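You operate a simulated robot arm through the tools that you are given. There is no shell and no other tool. Be economical: measure what you need, move in short steps, check, and stop when the job is done.

You are at the controls of a simulated robot arm. One attempt, no reset.

Task
Put the steel insert from the top of the trestle table on the shelf under the bender bench. Then take the bender wheel with the smallest size on its label and leave it on the brown board. Then take the red-taped pipe and leave it on the shelf under the press bench. Then take the yellow-taped pipe and put it on the window sill. Then take the brass ring and put it on the top of the toolbox lid. Then turn the right thermostat knob to 0. Then put the green key on the top of the grey platform. Do these in the order given.

The check looks at the end state, three seconds after you hand in, the way a careful person would. Anything else that was tipped, shoved, dropped, spilled or broken makes it a failure. Lids that push on must go on centred and level and be pressed home; caps that screw on are set level and turned clockwise until they are tight.

Robot
A 7-joint arm with a two-finger parallel gripper on a trunk, on a base that drives. Base frame: it is fixed to the floor where the robot stands at the start and does not move with it; the origin is under the middle of the robot, x ahead of it, y to its left, z up. Lengths are in cm, angles in degrees, forces in N, time in s.
With the tool pointing down near the work surface it reaches from about 28 to 76 cm from the robot's upright axis, wherever it stands. Its first joint turns from -166.0 to 166.0 degrees. Places, roughly: bender wheel [-100, 75, 100]; brass ring (4x4x2 cm) [-80, 220, 90]; brown board (26x20x2 cm) [20, -110, 50]; green key (3x8x7 cm) [280, 410, 120]; red-taped pipe (3x3x7 cm) [-80, 180, 90]; right thermostat knob [340, 390, 80]; shelf under the bender bench [-110, 60, 30]; shelf under the press bench [-110, 260, 30]; steel insert (3x3x4 cm) [50, 10, 80]; top of the grey platform [250, 200, 50]; top of the toolbox lid [200, -40, 30]; window sill (15x124 cm) [270, 410, 108]; yellow-taped pipe (3x3x7 cm) [-80, 190, 90]. Payload 3.91 kg.
The tool frame sits at the grasp point between the pads (the TCP): z along the fingers, y along the line on which they close. The tips reach 3 cm beyond it. Largest opening 11 cm; finger width 2, thickness 1; the body of the gripper, 4.8 by 11.2 cm, starts 5.5 cm behind the TCP.
Orientation is that of the tool frame in the base frame, as a unit quaternion [x, y, z, w]. With the fingers straight down and closing along the base's y, the tool's x points along the base's -x, its y along +y and its z along -z.

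Tools
- The arm moves only by the tool nudge_tool. Its argument "increments" is a list of rows, each an object (a shift or turn left out is 0, a gripper value left out holds the last) with "travel": the shift along the tool's x, y, z in units of 30 mm (1.0 is 30 mm), a list of three; "rot": the turn, a rotation vector about the tool's x, y, z in units of 6 degrees (1.0 is 6 degrees), a list of three; "hand": the gripper command, from -1 (fully open) to 1 (shut), values between in proportion. In form: [{"travel": [x, y, z], "rot": [wx, wy, wz], "hand": hand}, ...]. A call has 1 to 12 rows; each row shifts and turns the commanded pose from where the row before left it, along the tool's axes as they then stand. A call with a number of a shift or a turn outside -1 to 1 is refused whole. A row lasts 0.2 s, in which the tool goes at most 5 cm and 8.6 degrees; a call with a longer step from one row to the next is refused whole, and so is a gripper value outside its range. A pose out of reach is approached as far as the arm can. The call stops where the force on the tool passes 40 N (or 10 N more than at its start, if that is more) or the arm is blocked; 0.2 s more then pass. The fingers move at their own pace (about 7.2 cm/s each) and stop on an object; they squeeze with about 42 N. The grip force told is the motor's: it shows also when the fingers shut on nothing. Time passes only in rows, and 0.2 s behind the last, so rows that do not move let the fingers close. It gives the time, the measured TCP pose, the force on the tool (base axes), the opening and the grip force at its end, in the units of the frame above (readings bear some noise), with the torque about the TCP (base axes, N m) and any sound that the robot's microphone picked up, and new pictures: "views" is both (left out), scene, wrist or none.
- Cameras (640 x 400 px; columns grow to the right, rows downward): "scene" is now at [-4.99, 6.76, 109.61]; the picture's right is [-0.99, -0.11, -0.00], its down [-0.06, 0.59, -0.80] and it looks along [0.09, -0.80, -0.60] (base axes); focal length 214 px, centre (320, 200). "wrist" rides on the gripper at [7.2, 1.7, -10.3] in the tool frame; the picture's right is [-0.23, 0.97, 0.00], its down [-0.76, -0.18, -0.62] and it looks along [-0.61, -0.14, 0.78] (tool axes); focal length 222 px, centre (320, 200). There is no depth. A picture from a camera that has moved, and an enlarged one, comes with that camera's place and axes in the base frame and with its lens.
- raise_lower(by): slides the trunk up (or, below 0, down) by that many cm; the arm and the scene camera ride with it, the base frame stays. It gives what a move gives, with no picture.
- base_move(legs): drives the robot by 1 to 6 legs, each [ahead, left, turn to the left] in cm, cm and degrees, along the robot's own axes; the way and the turn of a leg run together, so that a leg with both is an arc; at most 150 cm and 180 degrees a leg. The arm and the cameras ride along, it lands a little off, and it stops where it bumps. It gives what a move gives, and a new picture of the scene camera.
- pan_tilt(pan, tilt): turns the head with the scene camera to pan (to the left, within 155 degrees either way) and tilt (down, from -29 to 69), counted from straight ahead of the robot. It gives what a move gives, and a new picture of the scene camera.
- enlarge(camera, box): a new picture of the part [left, top, right, bottom] of that camera's present view, enlarged. It takes no simulated time.
- job_done(): hands the job in; it is judged then, once.

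Work in short steps. Places have to be worked out from the pictures, the camera data and where the tool is seen: move nearer, look again, correct. Check each grasp and each placing, and mend what went wrong. You have 196 turns and 260 pictures in all, those below and enlarged ones among them. Open the gripper and draw the arm clear of the work before you hand the job in, unless the task says otherwise.

The tools are called after "Call:" by a JSON object that holds its "method" and its "body". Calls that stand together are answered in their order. nudge_tool: Moves the arm, as the interface text tells. Its arguments: {"type":"object","properties":{"increments":{"type":"array","items":{"type":"object","properties":{"travel":{"type":"array","items":{"type":"number"}},"rot":{"type":"array","items":{"type":"number"}},"hand":{"type":"number"}}}},"views":{"type":"string","enum":["both","scene","wrist","none"]}},"required":["increments"]} The other tools are called the same way: raise_lower (by) slides the trunk up or down; base_move (legs) drives the base; pan_tilt (pan, tilt) turns the head that bears the scene camera; enlarge (camera, box) takes an enlarged picture of a part of a camera's view; job_done () hands the job in.

At the start:

```text
t: 0.0
position: [-18.4, -27.73, 95.54]
orientation: [0.0, 1.0, -0.001, 0.0]
force: [0.1, 0.3, -0.4]
wrist_torque: [0.0, -0.01, -0.02]
opening: 10.98
gripper_force: 0.0
trunk travel left (down, up): [-16.4, 2.6]
robot x, y, heading: [-0.28, 0.02, 0.2]
head pan, tilt: [-83.8, 36.6]
```

scene: 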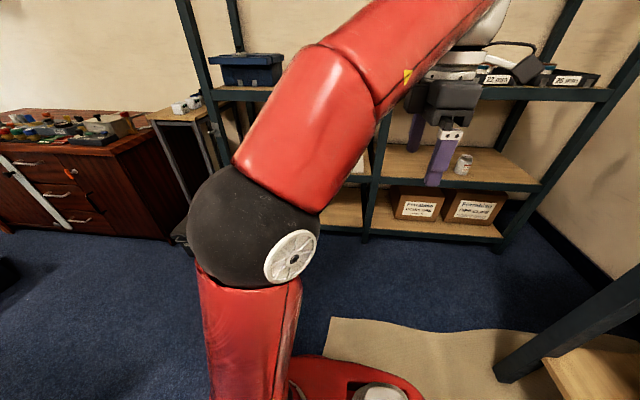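
wrist: 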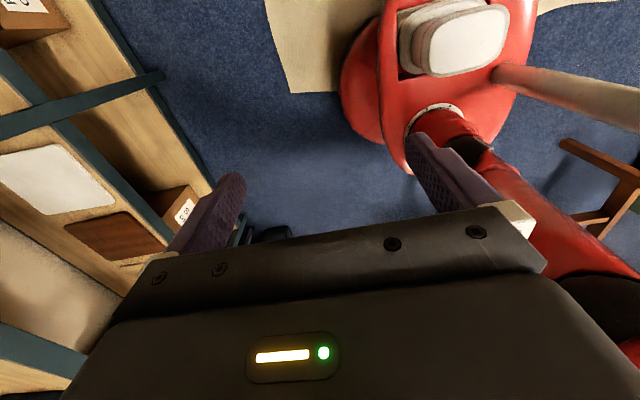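

I start by looking ahead at the trestle table where the steel insert should be.

Call:
{"method": "pan_tilt", "body": {"pan": 0, "tilt": 35}}

```text
t: 1.6
position: [-18.45, -27.79, 95.51]
orientation: [0.0, 1.0, 0.0, -0.001]
force: [-0.1, 0.1, 0.7]
wrist_torque: [0.02, 0.0, 0.02]
opening: 11.0
gripper_force: 0.2
trunk travel left (down, up): [-16.4, 2.6]
robot x, y, heading: [0.35, -0.15, 0.1]
head pan, tilt: [0.0, 35.0]
camera scene: at [2.87, 15.42, 109.86], right [0.0, -1.0, 0.0], down [-0.57, 0.0, -0.82], along [0.82, 0.0, -0.57], focal length 214 px, centre (320, 200)
```

scene: 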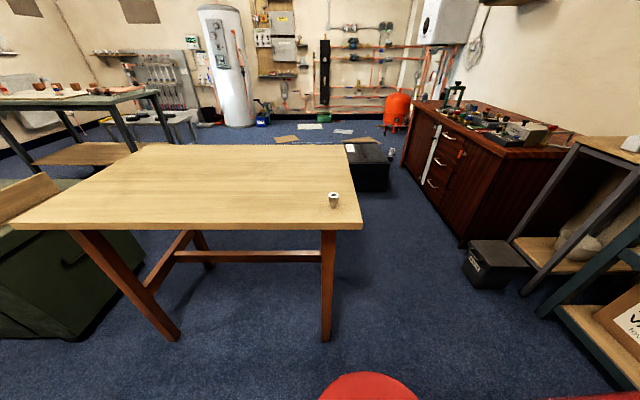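

The insert is visible near the table's right front edge, about (46, 12). I look round the room for a map.

Call:
{"method": "pan_tilt", "body": {"pan": 75, "tilt": 30}}

Call:
{"method": "pan_tilt", "body": {"pan": 150, "tilt": 30}}

```text
t: 3.0
position: [-18.35, -27.77, 95.43]
orientation: [0.0, 1.0, -0.001, -0.001]
force: [-0.4, 0.1, -0.2]
wrist_torque: [0.02, 0.04, 0.01]
opening: 11.01
gripper_force: 0.2
trunk travel left (down, up): [-16.4, 2.6]
robot x, y, heading: [-0.2, 0.04, 0.1]
head pan, tilt: [75.0, 30.0]
camera scene: at [-3.59, 24.16, 110.64], right [0.97, -0.26, 0.0], down [-0.13, -0.48, -0.87], along [0.22, 0.84, -0.5], focal length 214 px, centre (320, 200)
```

scene: 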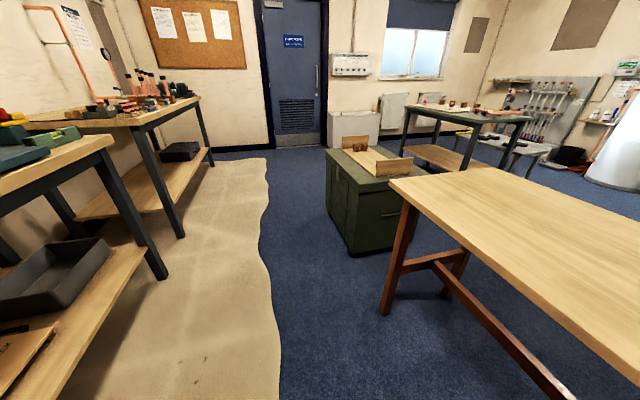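

```text
t: 4.5
position: [-18.41, -27.82, 95.51]
orientation: [0.0, 1.0, -0.001, -0.001]
force: [-0.4, 0.2, 0.1]
wrist_torque: [0.01, -0.01, 0.01]
opening: 10.98
gripper_force: 0.0
trunk travel left (down, up): [-16.4, 2.6]
robot x, y, heading: [0.09, -0.25, 0.3]
head pan, tilt: [150.0, 30.0]
camera scene: at [-13.77, 19.95, 110.64], right [0.5, 0.87, 0.0], down [0.43, -0.25, -0.87], along [-0.75, 0.43, -0.5], focal length 214 px, centre (320, 200)
```

scene: 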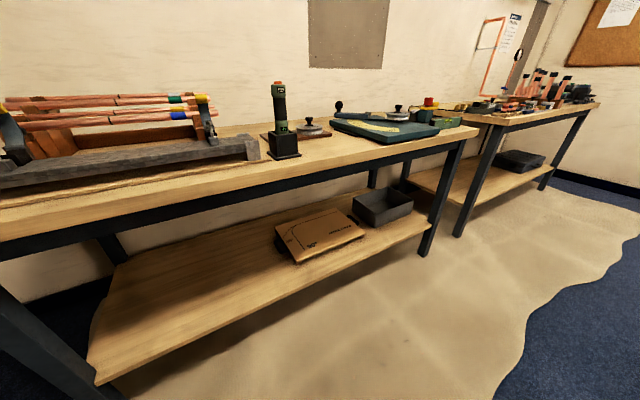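

The map is clear. Now I swing the arm round the front toward the insert at travelling height.

Call:
{"method": "nudge_tool", "body": {"increments": [{"travel": [-0.93, -0.4, 0]}, {"travel": [-0.93, -0.4, 0]}, {"travel": [-0.93, -0.4, 0]}, {"travel": [-0.93, -0.4, 0]}, {"travel": [-0.93, -0.4, 0]}, {"travel": [-0.93, -0.4, 0]}, {"travel": [-0.93, -0.4, 0]}, {"travel": [-0.93, -0.4, 0]}, {"travel": [-0.93, -0.4, 0]}, {"travel": [-0.93, -0.4, 0]}], "views": "none"}}

Call:
{"method": "nudge_tool", "body": {"increments": [{"travel": [-0.95, 0.4, 0]}, {"travel": [-0.95, 0.4, 0]}, {"travel": [-0.95, 0.4, 0]}, {"travel": [-0.95, 0.4, 0]}, {"travel": [-0.95, 0.4, 0]}, {"travel": [-0.95, 0.4, 0]}, {"travel": [-0.95, 0.4, 0]}, {"travel": [-0.95, 0.4, 0]}, {"travel": [-0.6, 0.9, 0]}, {"travel": [-0.6, 0.9, 0]}, {"travel": [0, 1, 0]}, {"travel": [0, 1, 0]}], "views": "none"}}

Call:
{"method": "pan_tilt", "body": {"pan": 0, "tilt": 35}}

```text
t: 6.7
position: [9.5, -39.62, 94.92]
orientation: [-0.001, 1.0, -0.003, -0.001]
force: [-0.3, -0.1, 0.4]
wrist_torque: [0.01, -0.01, 0.01]
opening: 10.99
gripper_force: 0.0
out of reach, approached as far as the arm can: row 9, 10
trunk travel left (down, up): [-16.4, 2.6]
robot x, y, heading: [0.07, -0.15, 0.3]
head pan, tilt: [150.0, 30.0]
```

```text
t: 9.3
position: [35.87, -18.68, 94.87]
orientation: [0.001, 1.0, -0.001, -0.001]
force: [0.2, 0.6, 0.3]
wrist_torque: [0.01, 0.01, 0.02]
opening: 10.99
gripper_force: 0.0
trunk travel left (down, up): [-16.4, 2.6]
robot x, y, heading: [0.2, -0.34, 0.0]
head pan, tilt: [150.0, 30.0]
```

```text
t: 11.7
position: [35.83, -18.71, 94.83]
orientation: [0.0, 1.0, 0.0, -0.002]
force: [0.5, 0.1, 0.2]
wrist_torque: [0.01, 0.0, 0.03]
opening: 11.0
gripper_force: 0.1
trunk travel left (down, up): [-16.4, 2.6]
robot x, y, heading: [-0.02, 0.06, 0.2]
head pan, tilt: [0.0, 35.0]
camera scene: at [2.88, 15.43, 109.86], right [0.0, -1.0, 0.0], down [-0.57, 0.0, -0.82], along [0.82, 0.0, -0.57], focal length 214 px, centre (320, 200)
```

scene: 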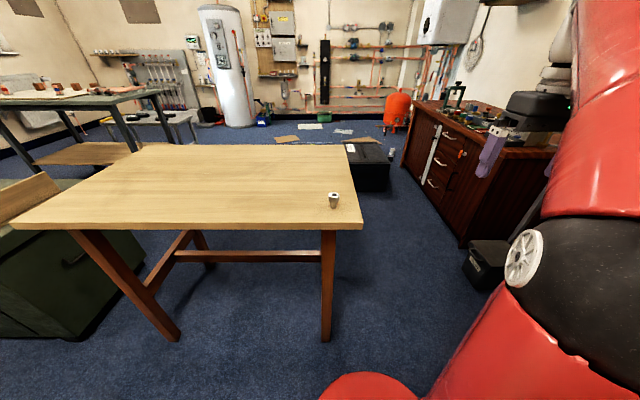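

The tool is in front now. I move it over the insert at (46, 12) and look with the wrist camera.

Call:
{"method": "nudge_tool", "body": {"increments": [{"travel": [-0.33, 1, 0]}, {"travel": [-0.33, 1, 0]}, {"travel": [-0.33, 1, 0]}, {"travel": [-0.33, 1, 0]}, {"travel": [-0.33, 1, 0]}, {"travel": [-0.33, 1, 0]}, {"travel": [-0.33, 1, 0]}, {"travel": [-0.33, 1, 0]}, {"travel": [-0.33, 1, 0]}, {"travel": [-0.33, 1, 0]}, {}]}}

```text
t: 14.1
position: [45.66, 11.43, 94.4]
orientation: [0.0, 1.0, 0.0, 0.0]
force: [0.3, -1.7, -0.2]
wrist_torque: [0.03, 0.01, -0.01]
opening: 10.98
gripper_force: 0.1
out of reach, approached as far as the arm can: row 10
trunk travel left (down, up): [-16.4, 2.6]
robot x, y, heading: [0.21, 0.22, 0.1]
head pan, tilt: [0.0, 35.0]
camera scene: at [2.89, 15.43, 109.86], right [0.0, -1.0, 0.0], down [-0.57, 0.0, -0.82], along [0.82, 0.0, -0.57], focal length 214 px, centre (320, 200)
camera wrist: at [38.32, 13.14, 104.81], right [0.23, 0.97, 0.0], down [0.76, -0.18, 0.63], along [0.61, -0.14, -0.78], focal length 222 px, centre (320, 200)
```

scene: 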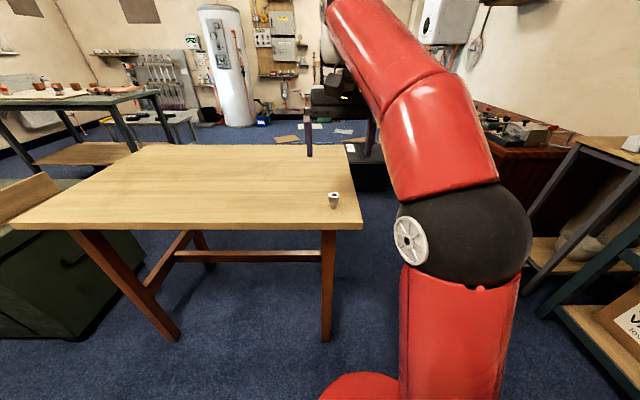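
wrist: 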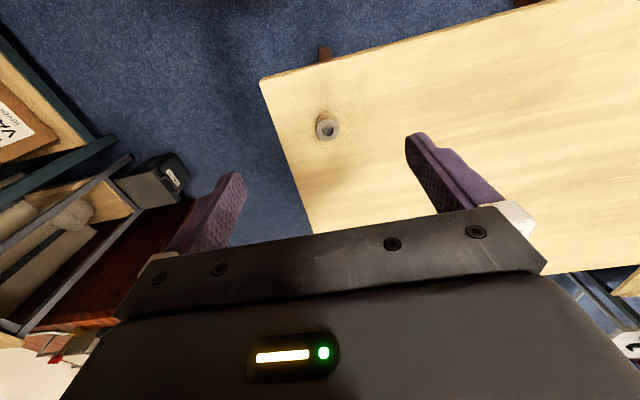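

Two rays place the insert's middle near (48.1, 11.8, 78.4). I descend to just above grasp height around it.

Call:
{"method": "nudge_tool", "body": {"increments": [{"travel": [-0.2, 0.03, 0.9]}, {"travel": [-0.2, 0.03, 0.9]}, {"travel": [-0.2, 0.03, 0.9]}, {"travel": [-0.2, 0.03, 0.9]}, {}]}}

```text
t: 15.3
position: [48.15, 11.64, 83.62]
orientation: [0.0, 1.0, -0.001, -0.001]
force: [0.1, 0.6, -0.3]
wrist_torque: [-0.01, -0.01, -0.01]
opening: 10.98
gripper_force: 0.1
trunk travel left (down, up): [-16.4, 2.6]
robot x, y, heading: [-0.04, 0.09, -0.1]
head pan, tilt: [0.0, 35.0]
camera scene: at [2.89, 15.44, 109.86], right [0.0, -1.0, 0.0], down [-0.57, 0.0, -0.82], along [0.82, 0.0, -0.57], focal length 214 px, centre (320, 200)
camera wrist: at [40.81, 13.41, 94.05], right [0.23, 0.97, 0.0], down [0.76, -0.18, 0.62], along [0.61, -0.14, -0.78], focal length 222 px, centre (320, 200)
```

scene: 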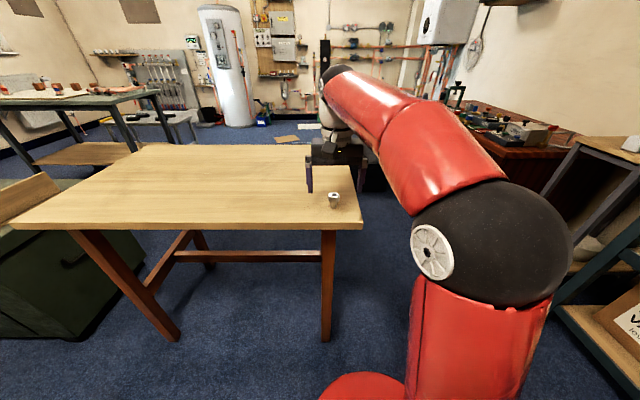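
wrist: 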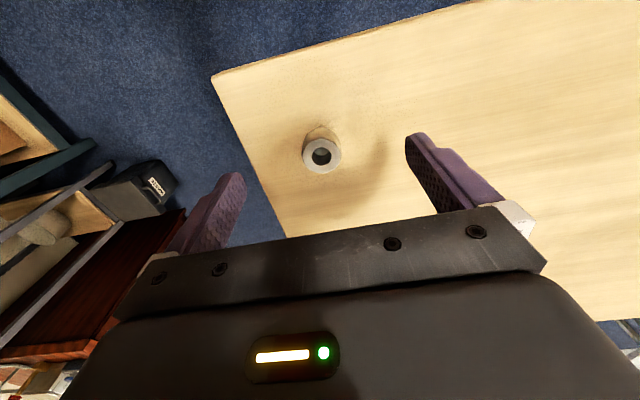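

The insert is centred between the pads within a few mm. I go down 3.8 cm and close.

Call:
{"method": "nudge_tool", "body": {"increments": [{"travel": [0.06, 0.03, 0.63]}, {"travel": [0.06, 0.03, 0.63]}, {}, {"hand": 1}, {"hand": 1}, {"hand": 1}, {"hand": 1}, {"hand": 1}], "views": "wrist"}}

```text
t: 17.1
position: [47.67, 11.98, 79.77]
orientation: [0.0, 1.0, -0.001, -0.001]
force: [0.5, -0.1, 0.7]
wrist_torque: [0.03, 0.0, -0.01]
opening: 2.7
gripper_force: 42.1
trunk travel left (down, up): [-16.4, 2.6]
robot x, y, heading: [0.22, -0.37, 0.1]
head pan, tilt: [0.0, 35.0]
camera wrist: at [40.39, 13.58, 90.28], right [0.23, 0.97, 0.0], down [0.76, -0.18, 0.62], along [0.61, -0.14, -0.78], focal length 222 px, centre (320, 200)
```

wrist: 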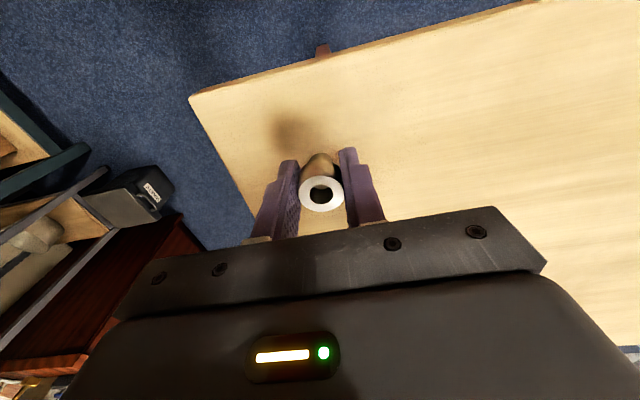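

The insert is held, but the shelf lies under an overhanging bench top, so I want it held with the tool pitched forward while the insert stays upright. I open here, pitch the tool 36° about the closing axis, and regrasp.

Call:
{"method": "nudge_tool", "body": {"increments": [{"hand": 0.2}, {"hand": 0.2}, {"rot": [0, -1, 0]}, {"rot": [0, -1, 0]}, {"rot": [0, -1, 0]}, {"rot": [0, -1, 0]}, {"rot": [0, -1, 0]}, {"rot": [0, -1, 0]}, {}]}}

```text
t: 19.1
position: [47.74, 11.84, 79.92]
orientation: [0.0, 0.951, -0.001, 0.309]
force: [-0.9, 0.2, -0.4]
wrist_torque: [0.02, 0.01, 0.02]
opening: 4.41
gripper_force: 0.0
trunk travel left (down, up): [-16.4, 2.6]
robot x, y, heading: [-0.15, 0.24, 0.1]
head pan, tilt: [0.0, 35.0]
camera scene: at [2.88, 15.44, 109.86], right [0.0, -1.0, 0.0], down [-0.57, 0.0, -0.82], along [0.82, 0.0, -0.57], focal length 214 px, centre (320, 200)
camera wrist: at [35.74, 13.55, 84.0], right [0.18, 0.97, 0.13], down [0.25, -0.18, 0.95], along [0.95, -0.14, -0.28], focal length 222 px, centre (320, 200)
```

scene: 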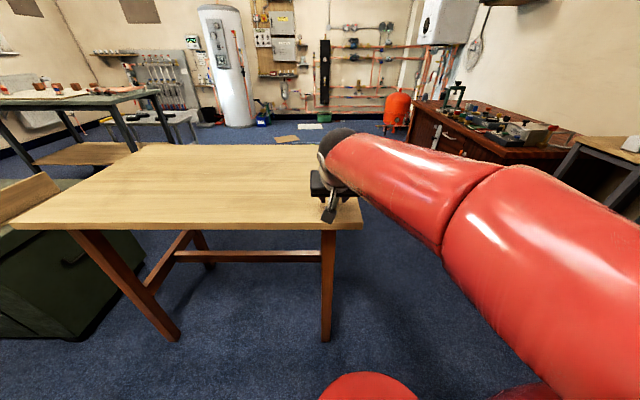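
wrist: 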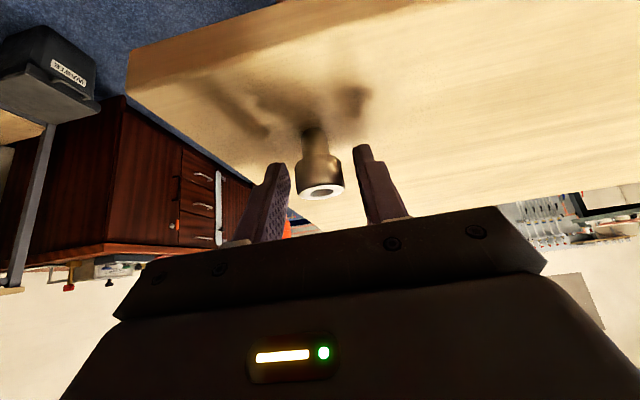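

The pitch is done and the insert stands upright between the pads. I close and lift straight up (base) a bit.

Call:
{"method": "nudge_tool", "body": {"increments": [{"hand": 1}, {"hand": 1}, {"hand": 1}, {"hand": 1}, {"travel": [0.4, 0, -0.55]}, {"travel": [0.4, 0, -0.55]}, {"travel": [0.4, 0, -0.55]}, {"travel": [0.4, 0, -0.55]}, {"travel": [0.4, 0, -0.55]}]}}

```text
t: 21.1
position: [38.04, 11.87, 82.98]
orientation: [-0.001, 0.951, -0.001, 0.308]
force: [0.1, 0.6, -0.2]
wrist_torque: [-0.01, 0.01, -0.01]
opening: 2.67
gripper_force: 42.2
trunk travel left (down, up): [-16.4, 2.6]
robot x, y, heading: [0.09, -0.15, 0.2]
head pan, tilt: [0.0, 35.0]
camera scene: at [2.89, 15.44, 109.86], right [0.0, -1.0, 0.0], down [-0.57, 0.0, -0.82], along [0.82, 0.0, -0.57], focal length 214 px, centre (320, 200)
camera wrist: at [25.98, 13.55, 87.19], right [0.18, 0.97, 0.13], down [0.25, -0.18, 0.95], along [0.95, -0.14, -0.28], focal length 222 px, centre (320, 200)
```

scene: 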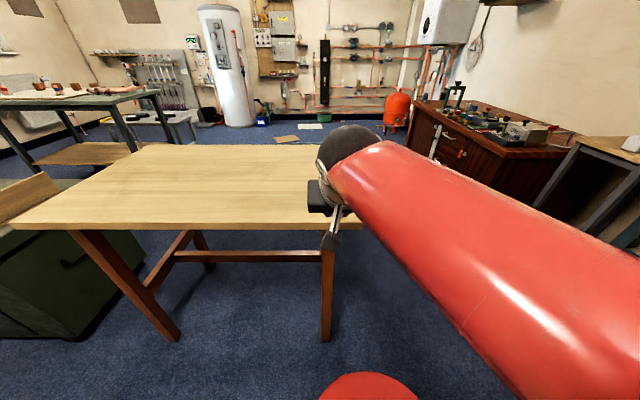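
wrist: 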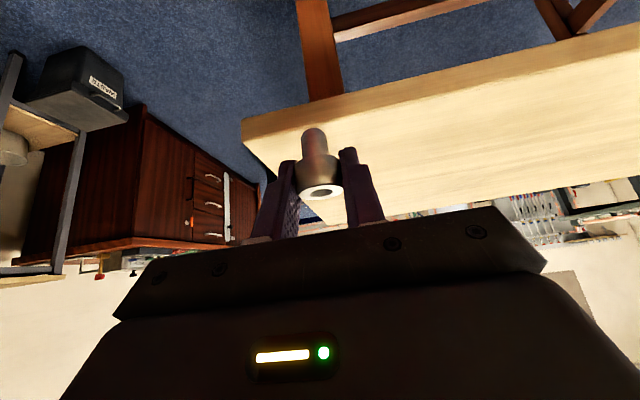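

Held well (my lift sign was off, but it cleared the table). I raise a little with the right sign and draw back, then turn the base to the right by 180°.

Call:
{"method": "nudge_tool", "body": {"increments": [{"travel": [-0.5, 0, -0.75]}, {"travel": [-0.5, 0, -0.75]}, {"travel": [-0.5, 0, -0.75]}], "views": "none"}}

Call:
{"method": "base_move", "body": {"legs": [[0, 0, -90], [0, 0, -90]]}}

```text
t: 21.9
position: [37.59, 11.84, 91.06]
orientation: [-0.001, 0.951, 0.0, 0.308]
force: [0.2, -0.2, 0.4]
wrist_torque: [-0.01, 0.04, 0.03]
opening: 2.67
gripper_force: 42.1
trunk travel left (down, up): [-16.4, 2.6]
robot x, y, heading: [-0.05, -0.06, -0.0]
head pan, tilt: [0.0, 35.0]
```

```text
t: 29.9
position: [-37.56, -11.93, 91.2]
orientation: [0.951, 0.001, -0.308, 0.0]
force: [0.3, -1.0, -0.1]
wrist_torque: [-0.01, 0.02, 0.02]
opening: 2.66
gripper_force: 42.4
trunk travel left (down, up): [-16.4, 2.6]
robot x, y, heading: [-0.29, 0.08, -179.9]
head pan, tilt: [0.0, 35.0]
camera scene: at [-2.69, -15.34, 109.86], right [0.0, 1.0, 0.0], down [0.57, 0.0, -0.82], along [-0.82, 0.0, -0.57], focal length 214 px, centre (320, 200)
```

scene: 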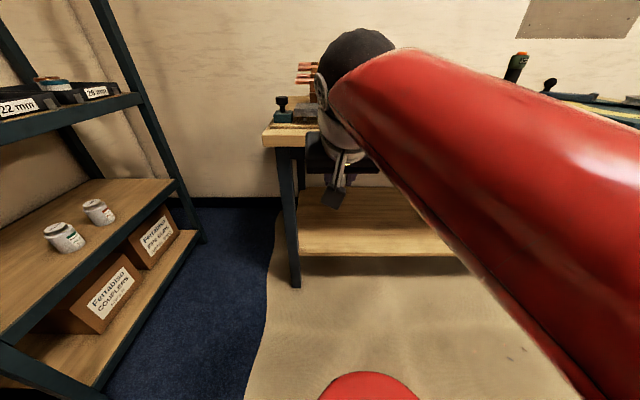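

The bender bench shelf is free at its left part. I shift the base 20 cm right, lower the trunk, then lower the arm ahead of the shelf.

Call:
{"method": "base_move", "body": {"legs": [[0, -20, 0]]}}

Call:
{"method": "raise_lower", "body": {"by": -16}}

Call:
{"method": "nudge_tool", "body": {"increments": [{"travel": [0.59, 0, 0.81]}, {"travel": [0.59, 0, 0.81]}, {"travel": [0.59, 0, 0.81]}, {"travel": [0.59, 0, 0.81]}, {"travel": [0.59, 0, 0.81]}, {"travel": [0.59, 0, 0.81]}, {"travel": [0.59, 0, 0.81]}, {"travel": [0.59, 0, 0.81]}, {"travel": [0.59, 0, 0.81]}, {"travel": [0.59, 0, 0.81]}]}}

```text
t: 31.5
position: [-37.71, 8.35, 91.06]
orientation: [0.951, 0.001, -0.308, -0.001]
force: [0.0, -1.4, 0.0]
wrist_torque: [0.01, -0.03, 0.01]
opening: 2.67
gripper_force: 41.9
trunk travel left (down, up): [-16.4, 2.6]
robot x, y, heading: [-0.15, 19.79, -180.0]
head pan, tilt: [0.0, 35.0]
camera scene: at [-2.75, 4.84, 109.86], right [0.0, 1.0, 0.0], down [0.57, 0.0, -0.82], along [-0.82, 0.0, -0.57], focal length 214 px, centre (320, 200)
```

scene: 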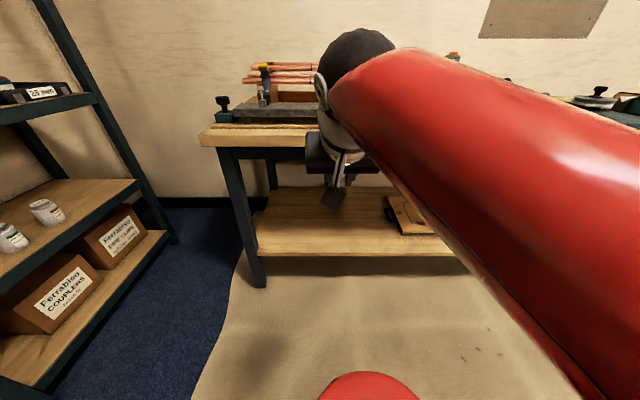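

```text
t: 33.3
position: [-37.64, 8.33, 75.06]
orientation: [0.951, 0.001, -0.309, 0.0]
force: [-0.9, 1.3, 0.0]
wrist_torque: [-0.03, -0.03, -0.03]
opening: 2.68
gripper_force: 41.7
trunk travel left (down, up): [-0.4, 18.6]
robot x, y, heading: [-0.3, 20.14, -180.0]
head pan, tilt: [0.0, 35.0]
```

```text
t: 35.5
position: [-37.42, 8.31, 45.05]
orientation: [0.951, 0.0, -0.308, -0.001]
force: [0.1, -0.7, -0.6]
wrist_torque: [0.05, -0.01, 0.02]
opening: 2.69
gripper_force: 42.1
trunk travel left (down, up): [-0.4, 18.6]
robot x, y, heading: [-0.09, 20.02, -180.0]
head pan, tilt: [0.0, 35.0]
camera scene: at [-2.75, 4.84, 93.86], right [0.0, 1.0, 0.0], down [0.57, 0.0, -0.82], along [-0.82, 0.0, -0.57], focal length 214 px, centre (320, 200)
camera wrist: at [-25.63, 6.57, 49.18], right [-0.18, -0.97, 0.13], down [-0.25, 0.18, 0.95], along [-0.95, 0.14, -0.28], focal length 222 px, centre (320, 200)
```

scene: 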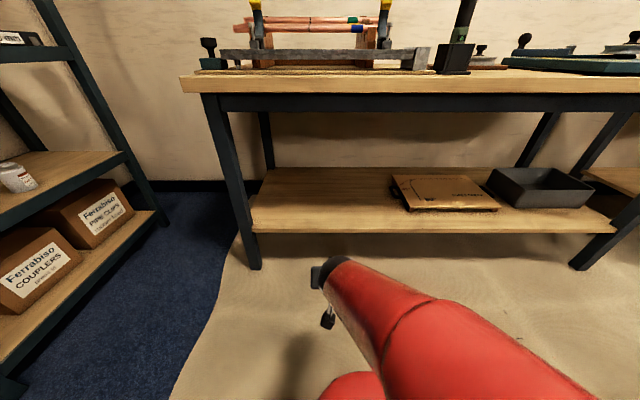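
wrist: 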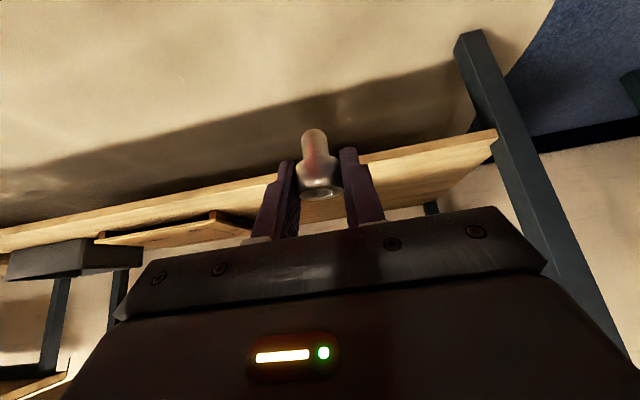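

I measure the shelf edge with an enlarged view.

Call:
{"method": "enlarge", "body": {"camera": "scene", "box": [180, 130, 440, 290]}}

```text
2.46 times, centred on (310, 210) of scene
camera zoom: at [-2.75, 4.84, 93.86], right [0.0, 1.0, 0.0], down [0.57, 0.0, -0.82], along [-0.82, 0.0, -0.57], focal length 528 px, centre (345, 175)
```

zoom: 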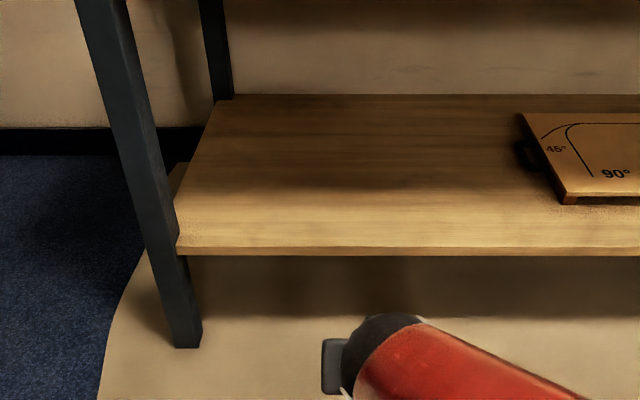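

Shelf top is about z = 27 with its front edge at x ≈ -75. I drive ahead 25 cm and extend the tool over the shelf.

Call:
{"method": "base_move", "body": {"legs": [[25, 0, 0]]}}

Call:
{"method": "nudge_tool", "body": {"increments": [{"travel": [-0.81, 0, 0.59]}, {"travel": [-0.81, 0, 0.59]}, {"travel": [-0.81, 0, 0.59]}, {"travel": [-0.81, 0, 0.59]}, {"travel": [-0.81, 0, 0.59]}, {"travel": [-0.81, 0, 0.59]}, {"travel": [-0.81, 0, 0.59]}, {"travel": [-0.81, 0, 0.59]}]}}

```text
t: 37.4
position: [-62.7, 8.24, 45.0]
orientation: [0.951, 0.001, -0.309, 0.0]
force: [0.7, 1.0, -1.3]
wrist_torque: [-0.01, 0.02, 0.06]
opening: 2.67
gripper_force: 41.9
trunk travel left (down, up): [-0.4, 18.6]
robot x, y, heading: [-25.29, 19.97, -179.8]
head pan, tilt: [0.0, 35.0]
camera scene: at [-28.0, 4.8, 93.86], right [0.0, 1.0, 0.0], down [0.57, 0.0, -0.82], along [-0.82, 0.0, -0.57], focal length 214 px, centre (320, 200)
```

scene: 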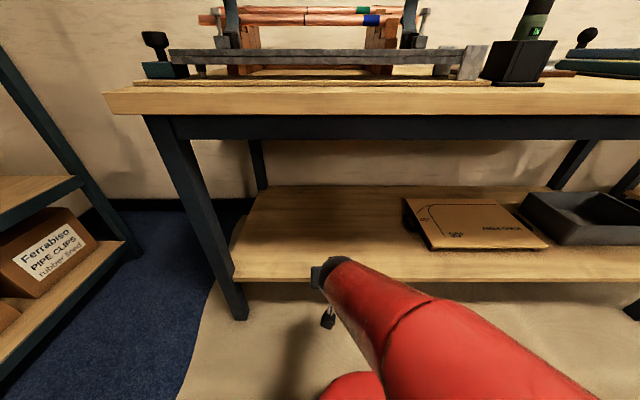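

```text
t: 39.2
position: [-86.84, 8.14, 44.89]
orientation: [0.951, 0.002, -0.308, 0.001]
force: [-0.8, 0.0, -0.6]
wrist_torque: [0.0, 0.01, 0.02]
opening: 2.66
gripper_force: 42.1
trunk travel left (down, up): [-0.4, 18.6]
robot x, y, heading: [-25.41, 20.03, -179.9]
head pan, tilt: [0.0, 35.0]
camera scene: at [-28.01, 4.8, 93.86], right [0.0, 1.0, 0.0], down [0.57, 0.0, -0.82], along [-0.82, 0.0, -0.57], focal length 214 px, centre (320, 200)
camera wrist: at [-74.95, 6.49, 49.1], right [-0.18, -0.97, 0.13], down [-0.25, 0.18, 0.95], along [-0.95, 0.14, -0.28], focal length 222 px, centre (320, 200)
```

scene: 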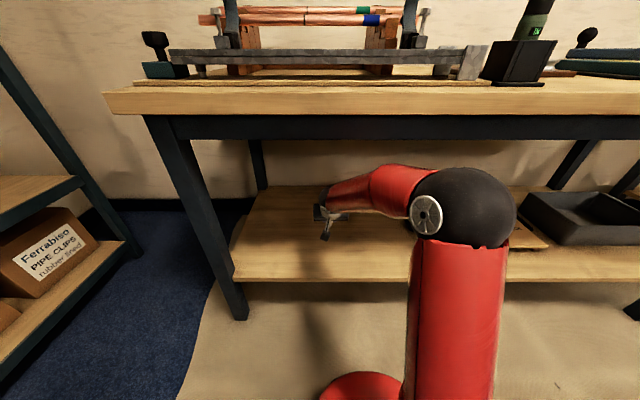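
wrist: 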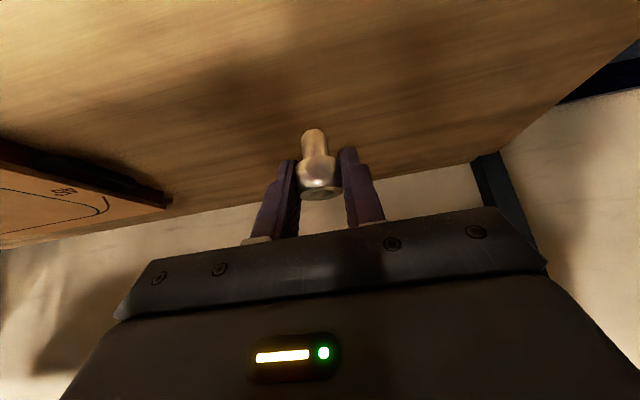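

Over the shelf. I descend 12 cm and check the remaining gap.

Call:
{"method": "nudge_tool", "body": {"increments": [{"travel": [0.59, 0, 0.81]}, {"travel": [0.59, 0, 0.81]}, {"travel": [0.59, 0, 0.81]}, {"travel": [0.59, 0, 0.81]}, {}], "views": "wrist"}}

Call:
{"method": "enlarge", "body": {"camera": "scene", "box": [260, 180, 420, 280]}}

```text
t: 40.4
position: [-86.75, 8.16, 32.91]
orientation: [0.951, 0.001, -0.308, 0.0]
force: [-0.7, 0.5, -0.4]
wrist_torque: [0.02, -0.01, 0.03]
opening: 2.67
gripper_force: 42.2
trunk travel left (down, up): [-0.4, 18.6]
robot x, y, heading: [-25.35, 20.14, -179.9]
head pan, tilt: [0.0, 35.0]
camera wrist: at [-74.9, 6.46, 37.03], right [-0.18, -0.97, 0.13], down [-0.25, 0.18, 0.95], along [-0.95, 0.14, -0.28], focal length 222 px, centre (320, 200)
```

wrist: 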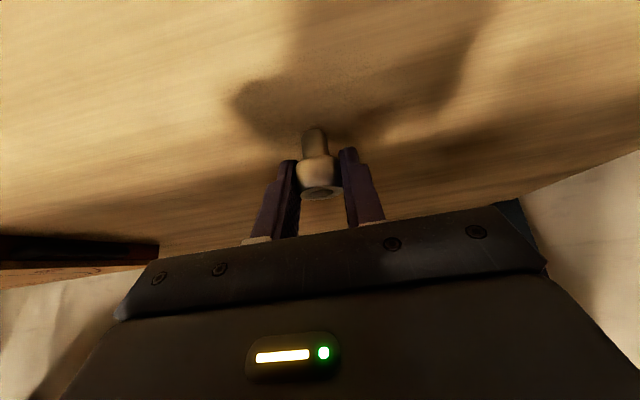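

```text
4.00 times, centred on (340, 230) of scene
camera zoom: at [-28.01, 4.8, 93.86], right [0.0, 1.0, 0.0], down [0.57, 0.0, -0.82], along [-0.82, 0.0, -0.57], focal length 858 px, centre (240, 80)
```

zoom: 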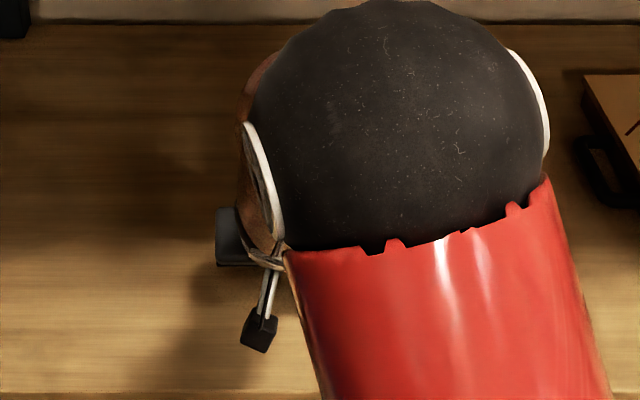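

Still a gap of about 2 cm by estimate. I step down gently, watching the force.

Call:
{"method": "nudge_tool", "body": {"increments": [{"travel": [0.2, 0, 0.27]}, {"travel": [0.1, 0, 0.135]}, {"travel": [0.05, 0, 0.07]}, {}], "views": "wrist"}}

```text
t: 41.4
position: [-86.96, 8.11, 31.41]
orientation: [0.95, 0.001, -0.312, 0.001]
force: [-6.1, 1.5, 38.6]
wrist_torque: [0.22, 0.43, 0.14]
opening: 2.65
gripper_force: 42.4
trunk travel left (down, up): [-0.4, 18.6]
robot x, y, heading: [-25.41, 20.16, -180.0]
head pan, tilt: [0.0, 35.0]
camera wrist: at [-75.0, 6.51, 35.6], right [-0.18, -0.97, 0.14], down [-0.24, 0.18, 0.95], along [-0.95, 0.14, -0.27], focal length 222 px, centre (320, 200)
```

wrist: 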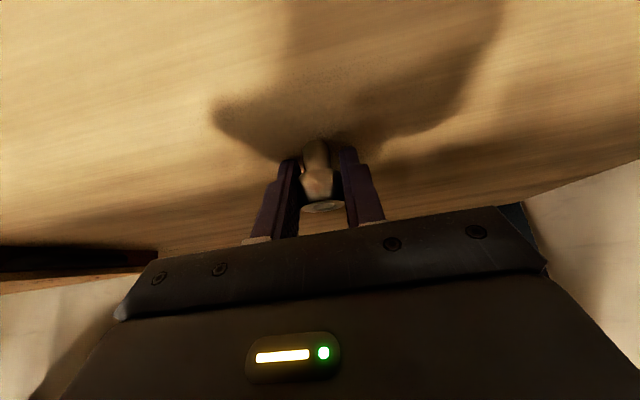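

Contact, the insert is on the shelf. I ease up slightly, open, and withdraw along the tool axis.

Call:
{"method": "nudge_tool", "body": {"increments": [{"travel": [-0.06, 0, -0.08]}, {}, {"hand": 0.2}, {"hand": 0.2}, {"hand": 0.2}, {"travel": [0, 0, -0.7]}, {"travel": [0, 0, -0.7]}, {"travel": [0, 0, -1]}, {"travel": [0, 0, -1]}, {"travel": [0, 0, -1]}, {"travel": [0, 0, -1]}]}}

```text
t: 43.8
position: [-77.37, 8.29, 44.46]
orientation: [0.951, 0.001, -0.309, -0.001]
force: [-0.3, 0.3, 0.0]
wrist_torque: [0.01, 0.03, -0.03]
opening: 4.4
gripper_force: 0.2
trunk travel left (down, up): [-0.4, 18.6]
robot x, y, heading: [-25.29, 20.04, -180.1]
head pan, tilt: [0.0, 35.0]
camera scene: at [-28.01, 4.8, 93.85], right [0.0, 1.0, 0.0], down [0.57, 0.0, -0.82], along [-0.82, 0.0, -0.57], focal length 214 px, centre (320, 200)
camera wrist: at [-65.42, 6.54, 48.71], right [-0.18, -0.97, 0.13], down [-0.25, 0.18, 0.95], along [-0.95, 0.14, -0.28], focal length 222 px, centre (320, 200)
```

scene: 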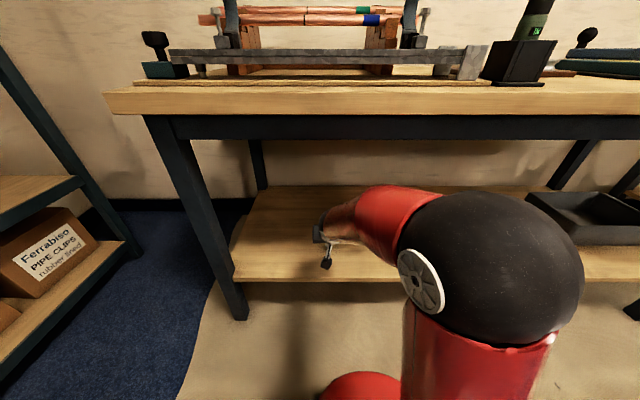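
wrist: 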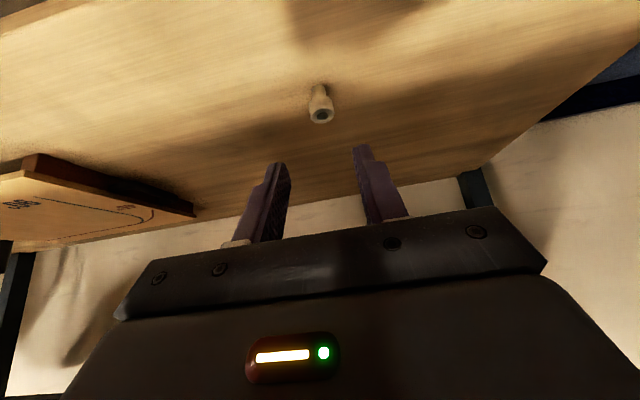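

The insert stands on the shelf. I retract the arm backward out from under the bench and raise the trunk.

Call:
{"method": "nudge_tool", "body": {"increments": [{"travel": [0.81, 0, -0.59]}, {"travel": [0.81, 0, -0.59]}, {"travel": [0.81, 0, -0.59]}, {"travel": [0.81, 0, -0.59]}, {"travel": [0.81, 0, -0.59]}, {"travel": [0.81, 0, -0.59]}, {"travel": [0.81, 0, -0.59]}, {"travel": [0.81, 0, -0.59], "hand": -1}], "views": "none"}}

Call:
{"method": "base_move", "body": {"legs": [[-15, -45, 0]]}}

Call:
{"method": "raise_lower", "body": {"by": 18}}

Call:
{"method": "pan_tilt", "body": {"pan": 0, "tilt": 25}}

```text
t: 45.6
position: [-56.26, 5.69, 48.36]
orientation: [0.952, 0.0, -0.307, -0.001]
force: [-0.1, -1.2, 0.0]
wrist_torque: [0.02, -0.03, -0.01]
opening: 9.99
gripper_force: 0.1
out of reach, approached as far as the arm can: row 5, 6, 7, 8
trunk travel left (down, up): [-0.4, 18.6]
robot x, y, heading: [-25.39, 20.06, -180.0]
head pan, tilt: [0.0, 35.0]
```

```text
t: 48.4
position: [-41.41, 50.86, 48.31]
orientation: [0.952, 0.0, -0.308, -0.002]
force: [0.2, -0.4, 0.1]
wrist_torque: [-0.04, -0.02, -0.02]
opening: 11.0
gripper_force: 0.0
trunk travel left (down, up): [-0.4, 18.6]
robot x, y, heading: [-10.5, 65.16, 179.7]
head pan, tilt: [0.0, 35.0]
camera scene: at [-13.04, 50.02, 93.86], right [0.0, 1.0, 0.0], down [0.57, 0.0, -0.82], along [-0.82, 0.0, -0.57], focal length 214 px, centre (320, 200)
```

scene: 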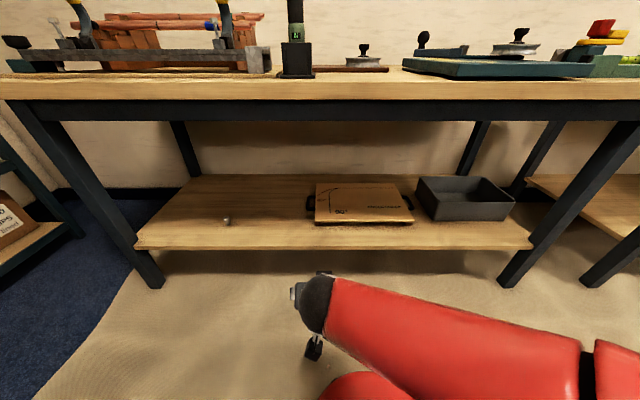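

```text
t: 50.4
position: [-41.42, 50.97, 66.29]
orientation: [0.952, 0.0, -0.307, -0.002]
force: [-0.3, 0.8, 0.6]
wrist_torque: [0.0, 0.01, -0.01]
opening: 10.99
gripper_force: 0.1
trunk travel left (down, up): [-18.4, 0.6]
robot x, y, heading: [-10.42, 65.82, 179.9]
head pan, tilt: [0.0, 35.0]
```

```text
t: 51.1
position: [-41.44, 50.84, 66.29]
orientation: [0.952, -0.001, -0.308, -0.002]
force: [0.9, -0.6, 0.0]
wrist_torque: [0.01, -0.01, 0.0]
opening: 10.99
gripper_force: 0.1
trunk travel left (down, up): [-18.4, 0.6]
robot x, y, heading: [-10.19, 65.36, 179.9]
head pan, tilt: [0.0, 25.0]
camera scene: at [-13.45, 50.02, 113.43], right [0.0, 1.0, 0.0], down [0.42, 0.0, -0.91], along [-0.91, 0.0, -0.42], focal length 214 px, centre (320, 200)
```

scene: 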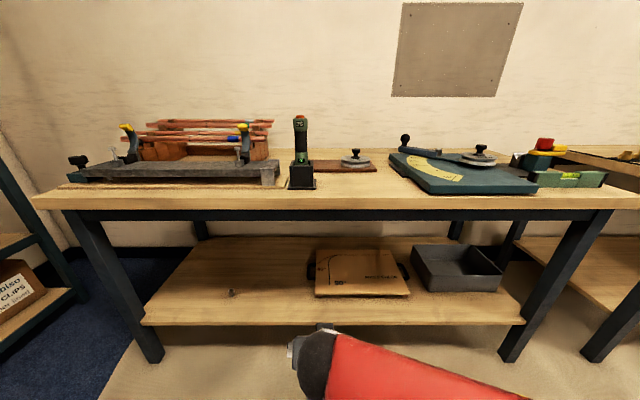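

Two wheels with knobs visible. I enlarge to read labels.

Call:
{"method": "enlarge", "body": {"camera": "scene", "box": [280, 100, 420, 200]}}

Call:
{"method": "enlarge", "body": {"camera": "scene", "box": [380, 110, 620, 210]}}

```text
4.00 times, centred on (350, 150) of scene
camera zoom: at [-13.45, 50.02, 113.43], right [0.0, 1.0, 0.0], down [0.42, 0.0, -0.91], along [-0.91, 0.0, -0.42], focal length 858 px, centre (200, 400)
```

zoom: 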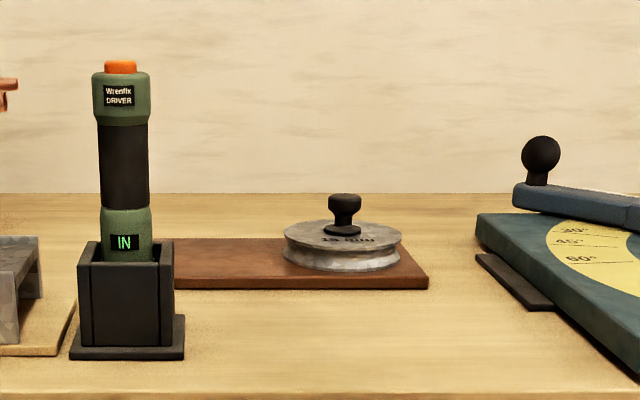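

```text
2.67 times, centred on (500, 160) of scene
camera zoom: at [-13.45, 50.02, 113.43], right [0.0, 1.0, 0.0], down [0.42, 0.0, -0.91], along [-0.91, 0.0, -0.42], focal length 572 px, centre (-160, 307)
```

zoom: 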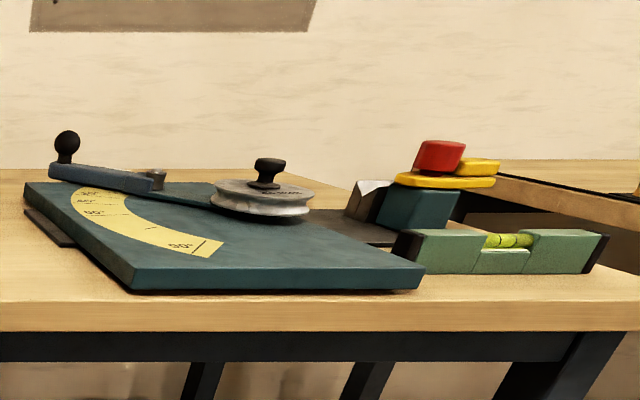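

I drive closer and bring the camera to look down on both wheels to read labels.

Call:
{"method": "base_move", "body": {"legs": [[15, -30, 0]]}}

Call:
{"method": "enlarge", "body": {"camera": "scene", "box": [220, 130, 300, 180]}}

Call:
{"method": "enlarge", "body": {"camera": "scene", "box": [380, 120, 500, 195]}}

```text
t: 53.3
position: [-56.32, 81.04, 66.29]
orientation: [0.952, 0.0, -0.307, -0.001]
force: [-0.3, -0.2, 0.0]
wrist_torque: [0.0, -0.02, 0.0]
opening: 11.01
gripper_force: 0.1
trunk travel left (down, up): [-18.4, 0.6]
robot x, y, heading: [-25.24, 95.01, 180.0]
head pan, tilt: [0.0, 25.0]
camera scene: at [-28.35, 80.18, 113.43], right [0.0, 1.0, 0.0], down [0.42, 0.0, -0.91], along [-0.91, 0.0, -0.42], focal length 214 px, centre (320, 200)
```

scene: 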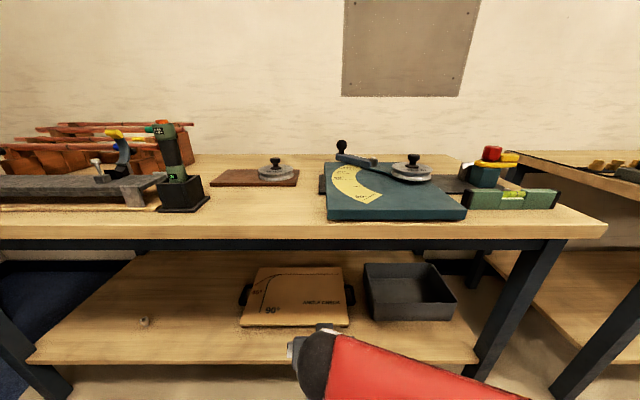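

```text
8.00 times, centred on (260, 155) of scene
camera zoom: at [-28.35, 80.18, 113.43], right [0.0, 1.0, 0.0], down [0.42, 0.0, -0.91], along [-0.91, 0.0, -0.42], focal length 1716 px, centre (800, 560)
```

zoom: 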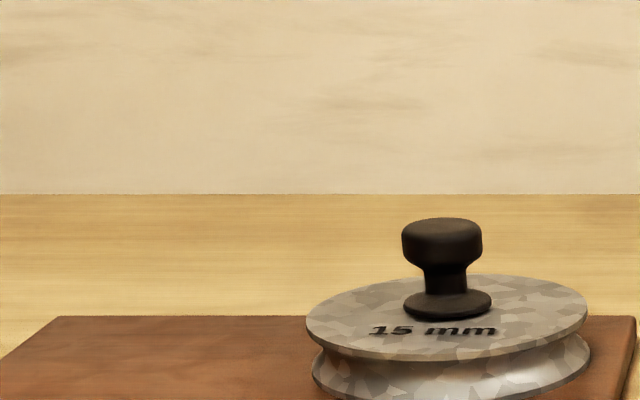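

```text
5.33 times, centred on (440, 158) of scene
camera zoom: at [-28.35, 80.18, 113.43], right [0.0, 1.0, 0.0], down [0.42, 0.0, -0.91], along [-0.91, 0.0, -0.42], focal length 1144 px, centre (-320, 427)
```

zoom: 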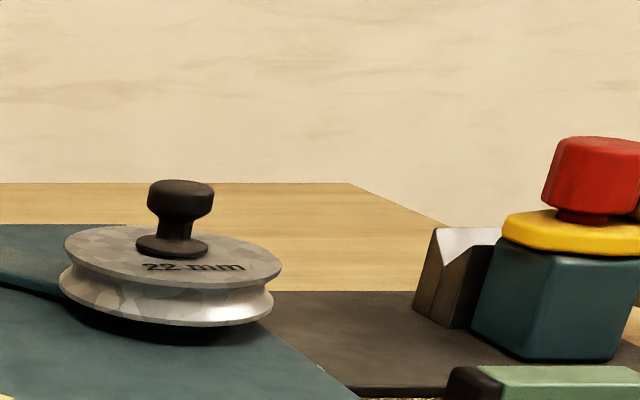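

The 15 mm wheel is the smaller; its knob is near (-101.5, 64.7, 95). I raise the pitched tool to z≈102, then drive nearer.

Call:
{"method": "nudge_tool", "body": {"increments": [{"travel": [-0.59, 0, -0.81]}, {"travel": [-0.59, 0, -0.81]}, {"travel": [-0.59, 0, -0.81]}, {"travel": [-0.59, 0, -0.81]}, {"travel": [-0.59, 0, -0.81]}, {"travel": [-0.59, 0, -0.81]}, {"travel": [-0.59, 0, -0.81]}, {"travel": [-0.59, 0, -0.81]}, {"travel": [-0.59, 0, -0.81]}, {"travel": [-0.59, 0, -0.81]}, {"travel": [-0.59, 0, -0.81]}, {"travel": [-0.59, 0, -0.81]}], "views": "none"}}

Call:
{"method": "base_move", "body": {"legs": [[0, 18, 0], [13, 0, 0]]}}

```text
t: 55.9
position: [-56.81, 81.07, 102.2]
orientation: [0.953, -0.004, -0.301, -0.003]
force: [0.3, 0.4, -0.3]
wrist_torque: [-0.01, 0.04, -0.03]
opening: 11.02
gripper_force: 0.0
trunk travel left (down, up): [-18.4, 0.6]
robot x, y, heading: [-25.27, 95.7, 180.0]
head pan, tilt: [0.0, 25.0]
```

```text
t: 58.3
position: [-69.81, 63.19, 102.2]
orientation: [0.953, -0.002, -0.302, -0.003]
force: [-0.7, 0.5, 0.0]
wrist_torque: [0.02, 0.0, 0.01]
opening: 11.0
gripper_force: 0.2
trunk travel left (down, up): [-18.4, 0.6]
robot x, y, heading: [-37.98, 77.22, -179.8]
head pan, tilt: [0.0, 25.0]
camera scene: at [-41.44, 62.26, 115.06], right [-0.01, 1.0, 0.0], down [0.26, 0.0, -0.97], along [-0.97, -0.01, -0.26], focal length 214 px, centre (320, 200)
```

scene: 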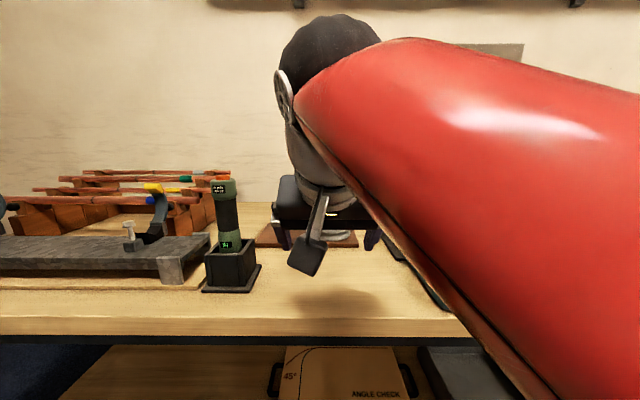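

I extend forward toward the wheel at safe height and look with the wrist camera.

Call:
{"method": "nudge_tool", "body": {"increments": [{"travel": [-0.81, -0.1, 0.59]}, {"travel": [-0.81, -0.1, 0.59]}, {"travel": [-0.81, -0.1, 0.59]}, {"travel": [-0.81, -0.1, 0.59]}, {"travel": [-0.81, -0.1, 0.59]}, {"travel": [-0.81, 0, 0.59]}, {"travel": [-0.81, 0, 0.59]}, {}]}}

```text
t: 60.1
position: [-90.81, 64.6, 101.92]
orientation: [0.953, -0.002, -0.303, -0.003]
force: [-0.3, -0.2, 0.9]
wrist_torque: [0.0, 0.02, -0.01]
opening: 10.99
gripper_force: 0.1
trunk travel left (down, up): [-18.4, 0.6]
robot x, y, heading: [-38.4, 77.75, -180.0]
head pan, tilt: [0.0, 25.0]
camera scene: at [-41.33, 62.29, 113.43], right [0.0, 1.0, 0.0], down [0.42, 0.0, -0.91], along [-0.91, 0.0, -0.42], focal length 214 px, centre (320, 200)
camera wrist: at [-78.93, 62.99, 106.25], right [-0.19, -0.97, 0.13], down [-0.26, 0.18, 0.95], along [-0.95, 0.15, -0.29], focal length 222 px, centre (320, 200)
```

scene: 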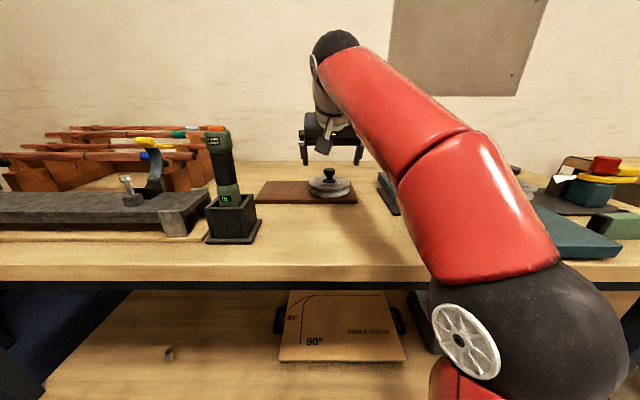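
wrist: 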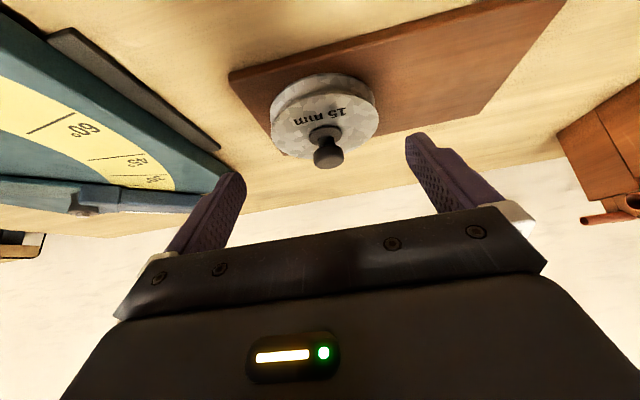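

Knob confirmed near (-101, 64.7, 94.8). I move over it and descend partially.

Call:
{"method": "nudge_tool", "body": {"increments": [{"travel": [-0.81, 0, 0.59]}, {"travel": [-0.81, 0, 0.59]}, {"travel": [-0.81, 0, 0.59]}, {"travel": [-0.34, 0, 0.25]}, {"travel": [0.39, 0, 0.54]}, {"travel": [0.39, 0, 0.54]}, {}]}}

```text
t: 61.7
position: [-101.08, 64.87, 97.73]
orientation: [0.953, -0.001, -0.303, -0.002]
force: [-0.8, -0.5, -0.8]
wrist_torque: [0.0, 0.0, -0.02]
opening: 11.01
gripper_force: 0.1
trunk travel left (down, up): [-18.4, 0.6]
robot x, y, heading: [-38.2, 77.67, -179.6]
head pan, tilt: [0.0, 25.0]
camera scene: at [-41.34, 62.29, 113.43], right [0.0, 1.0, 0.0], down [0.42, 0.0, -0.91], along [-0.91, 0.0, -0.42], focal length 214 px, centre (320, 200)
camera wrist: at [-89.22, 63.03, 102.04], right [-0.19, -0.97, 0.13], down [-0.26, 0.18, 0.95], along [-0.95, 0.15, -0.29], focal length 222 px, centre (320, 200)
```

scene: 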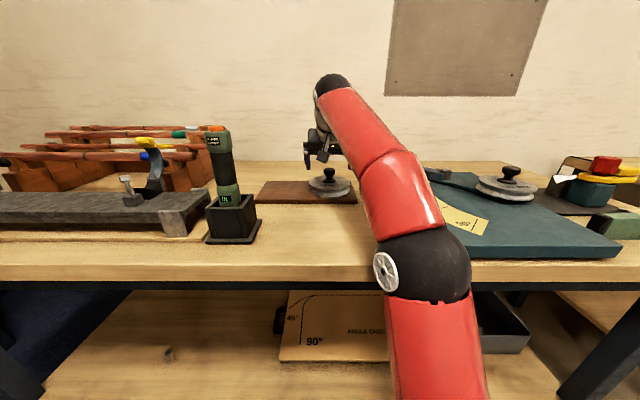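
wrist: 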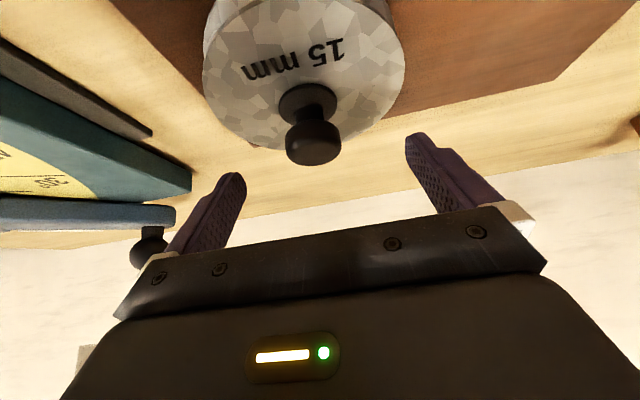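

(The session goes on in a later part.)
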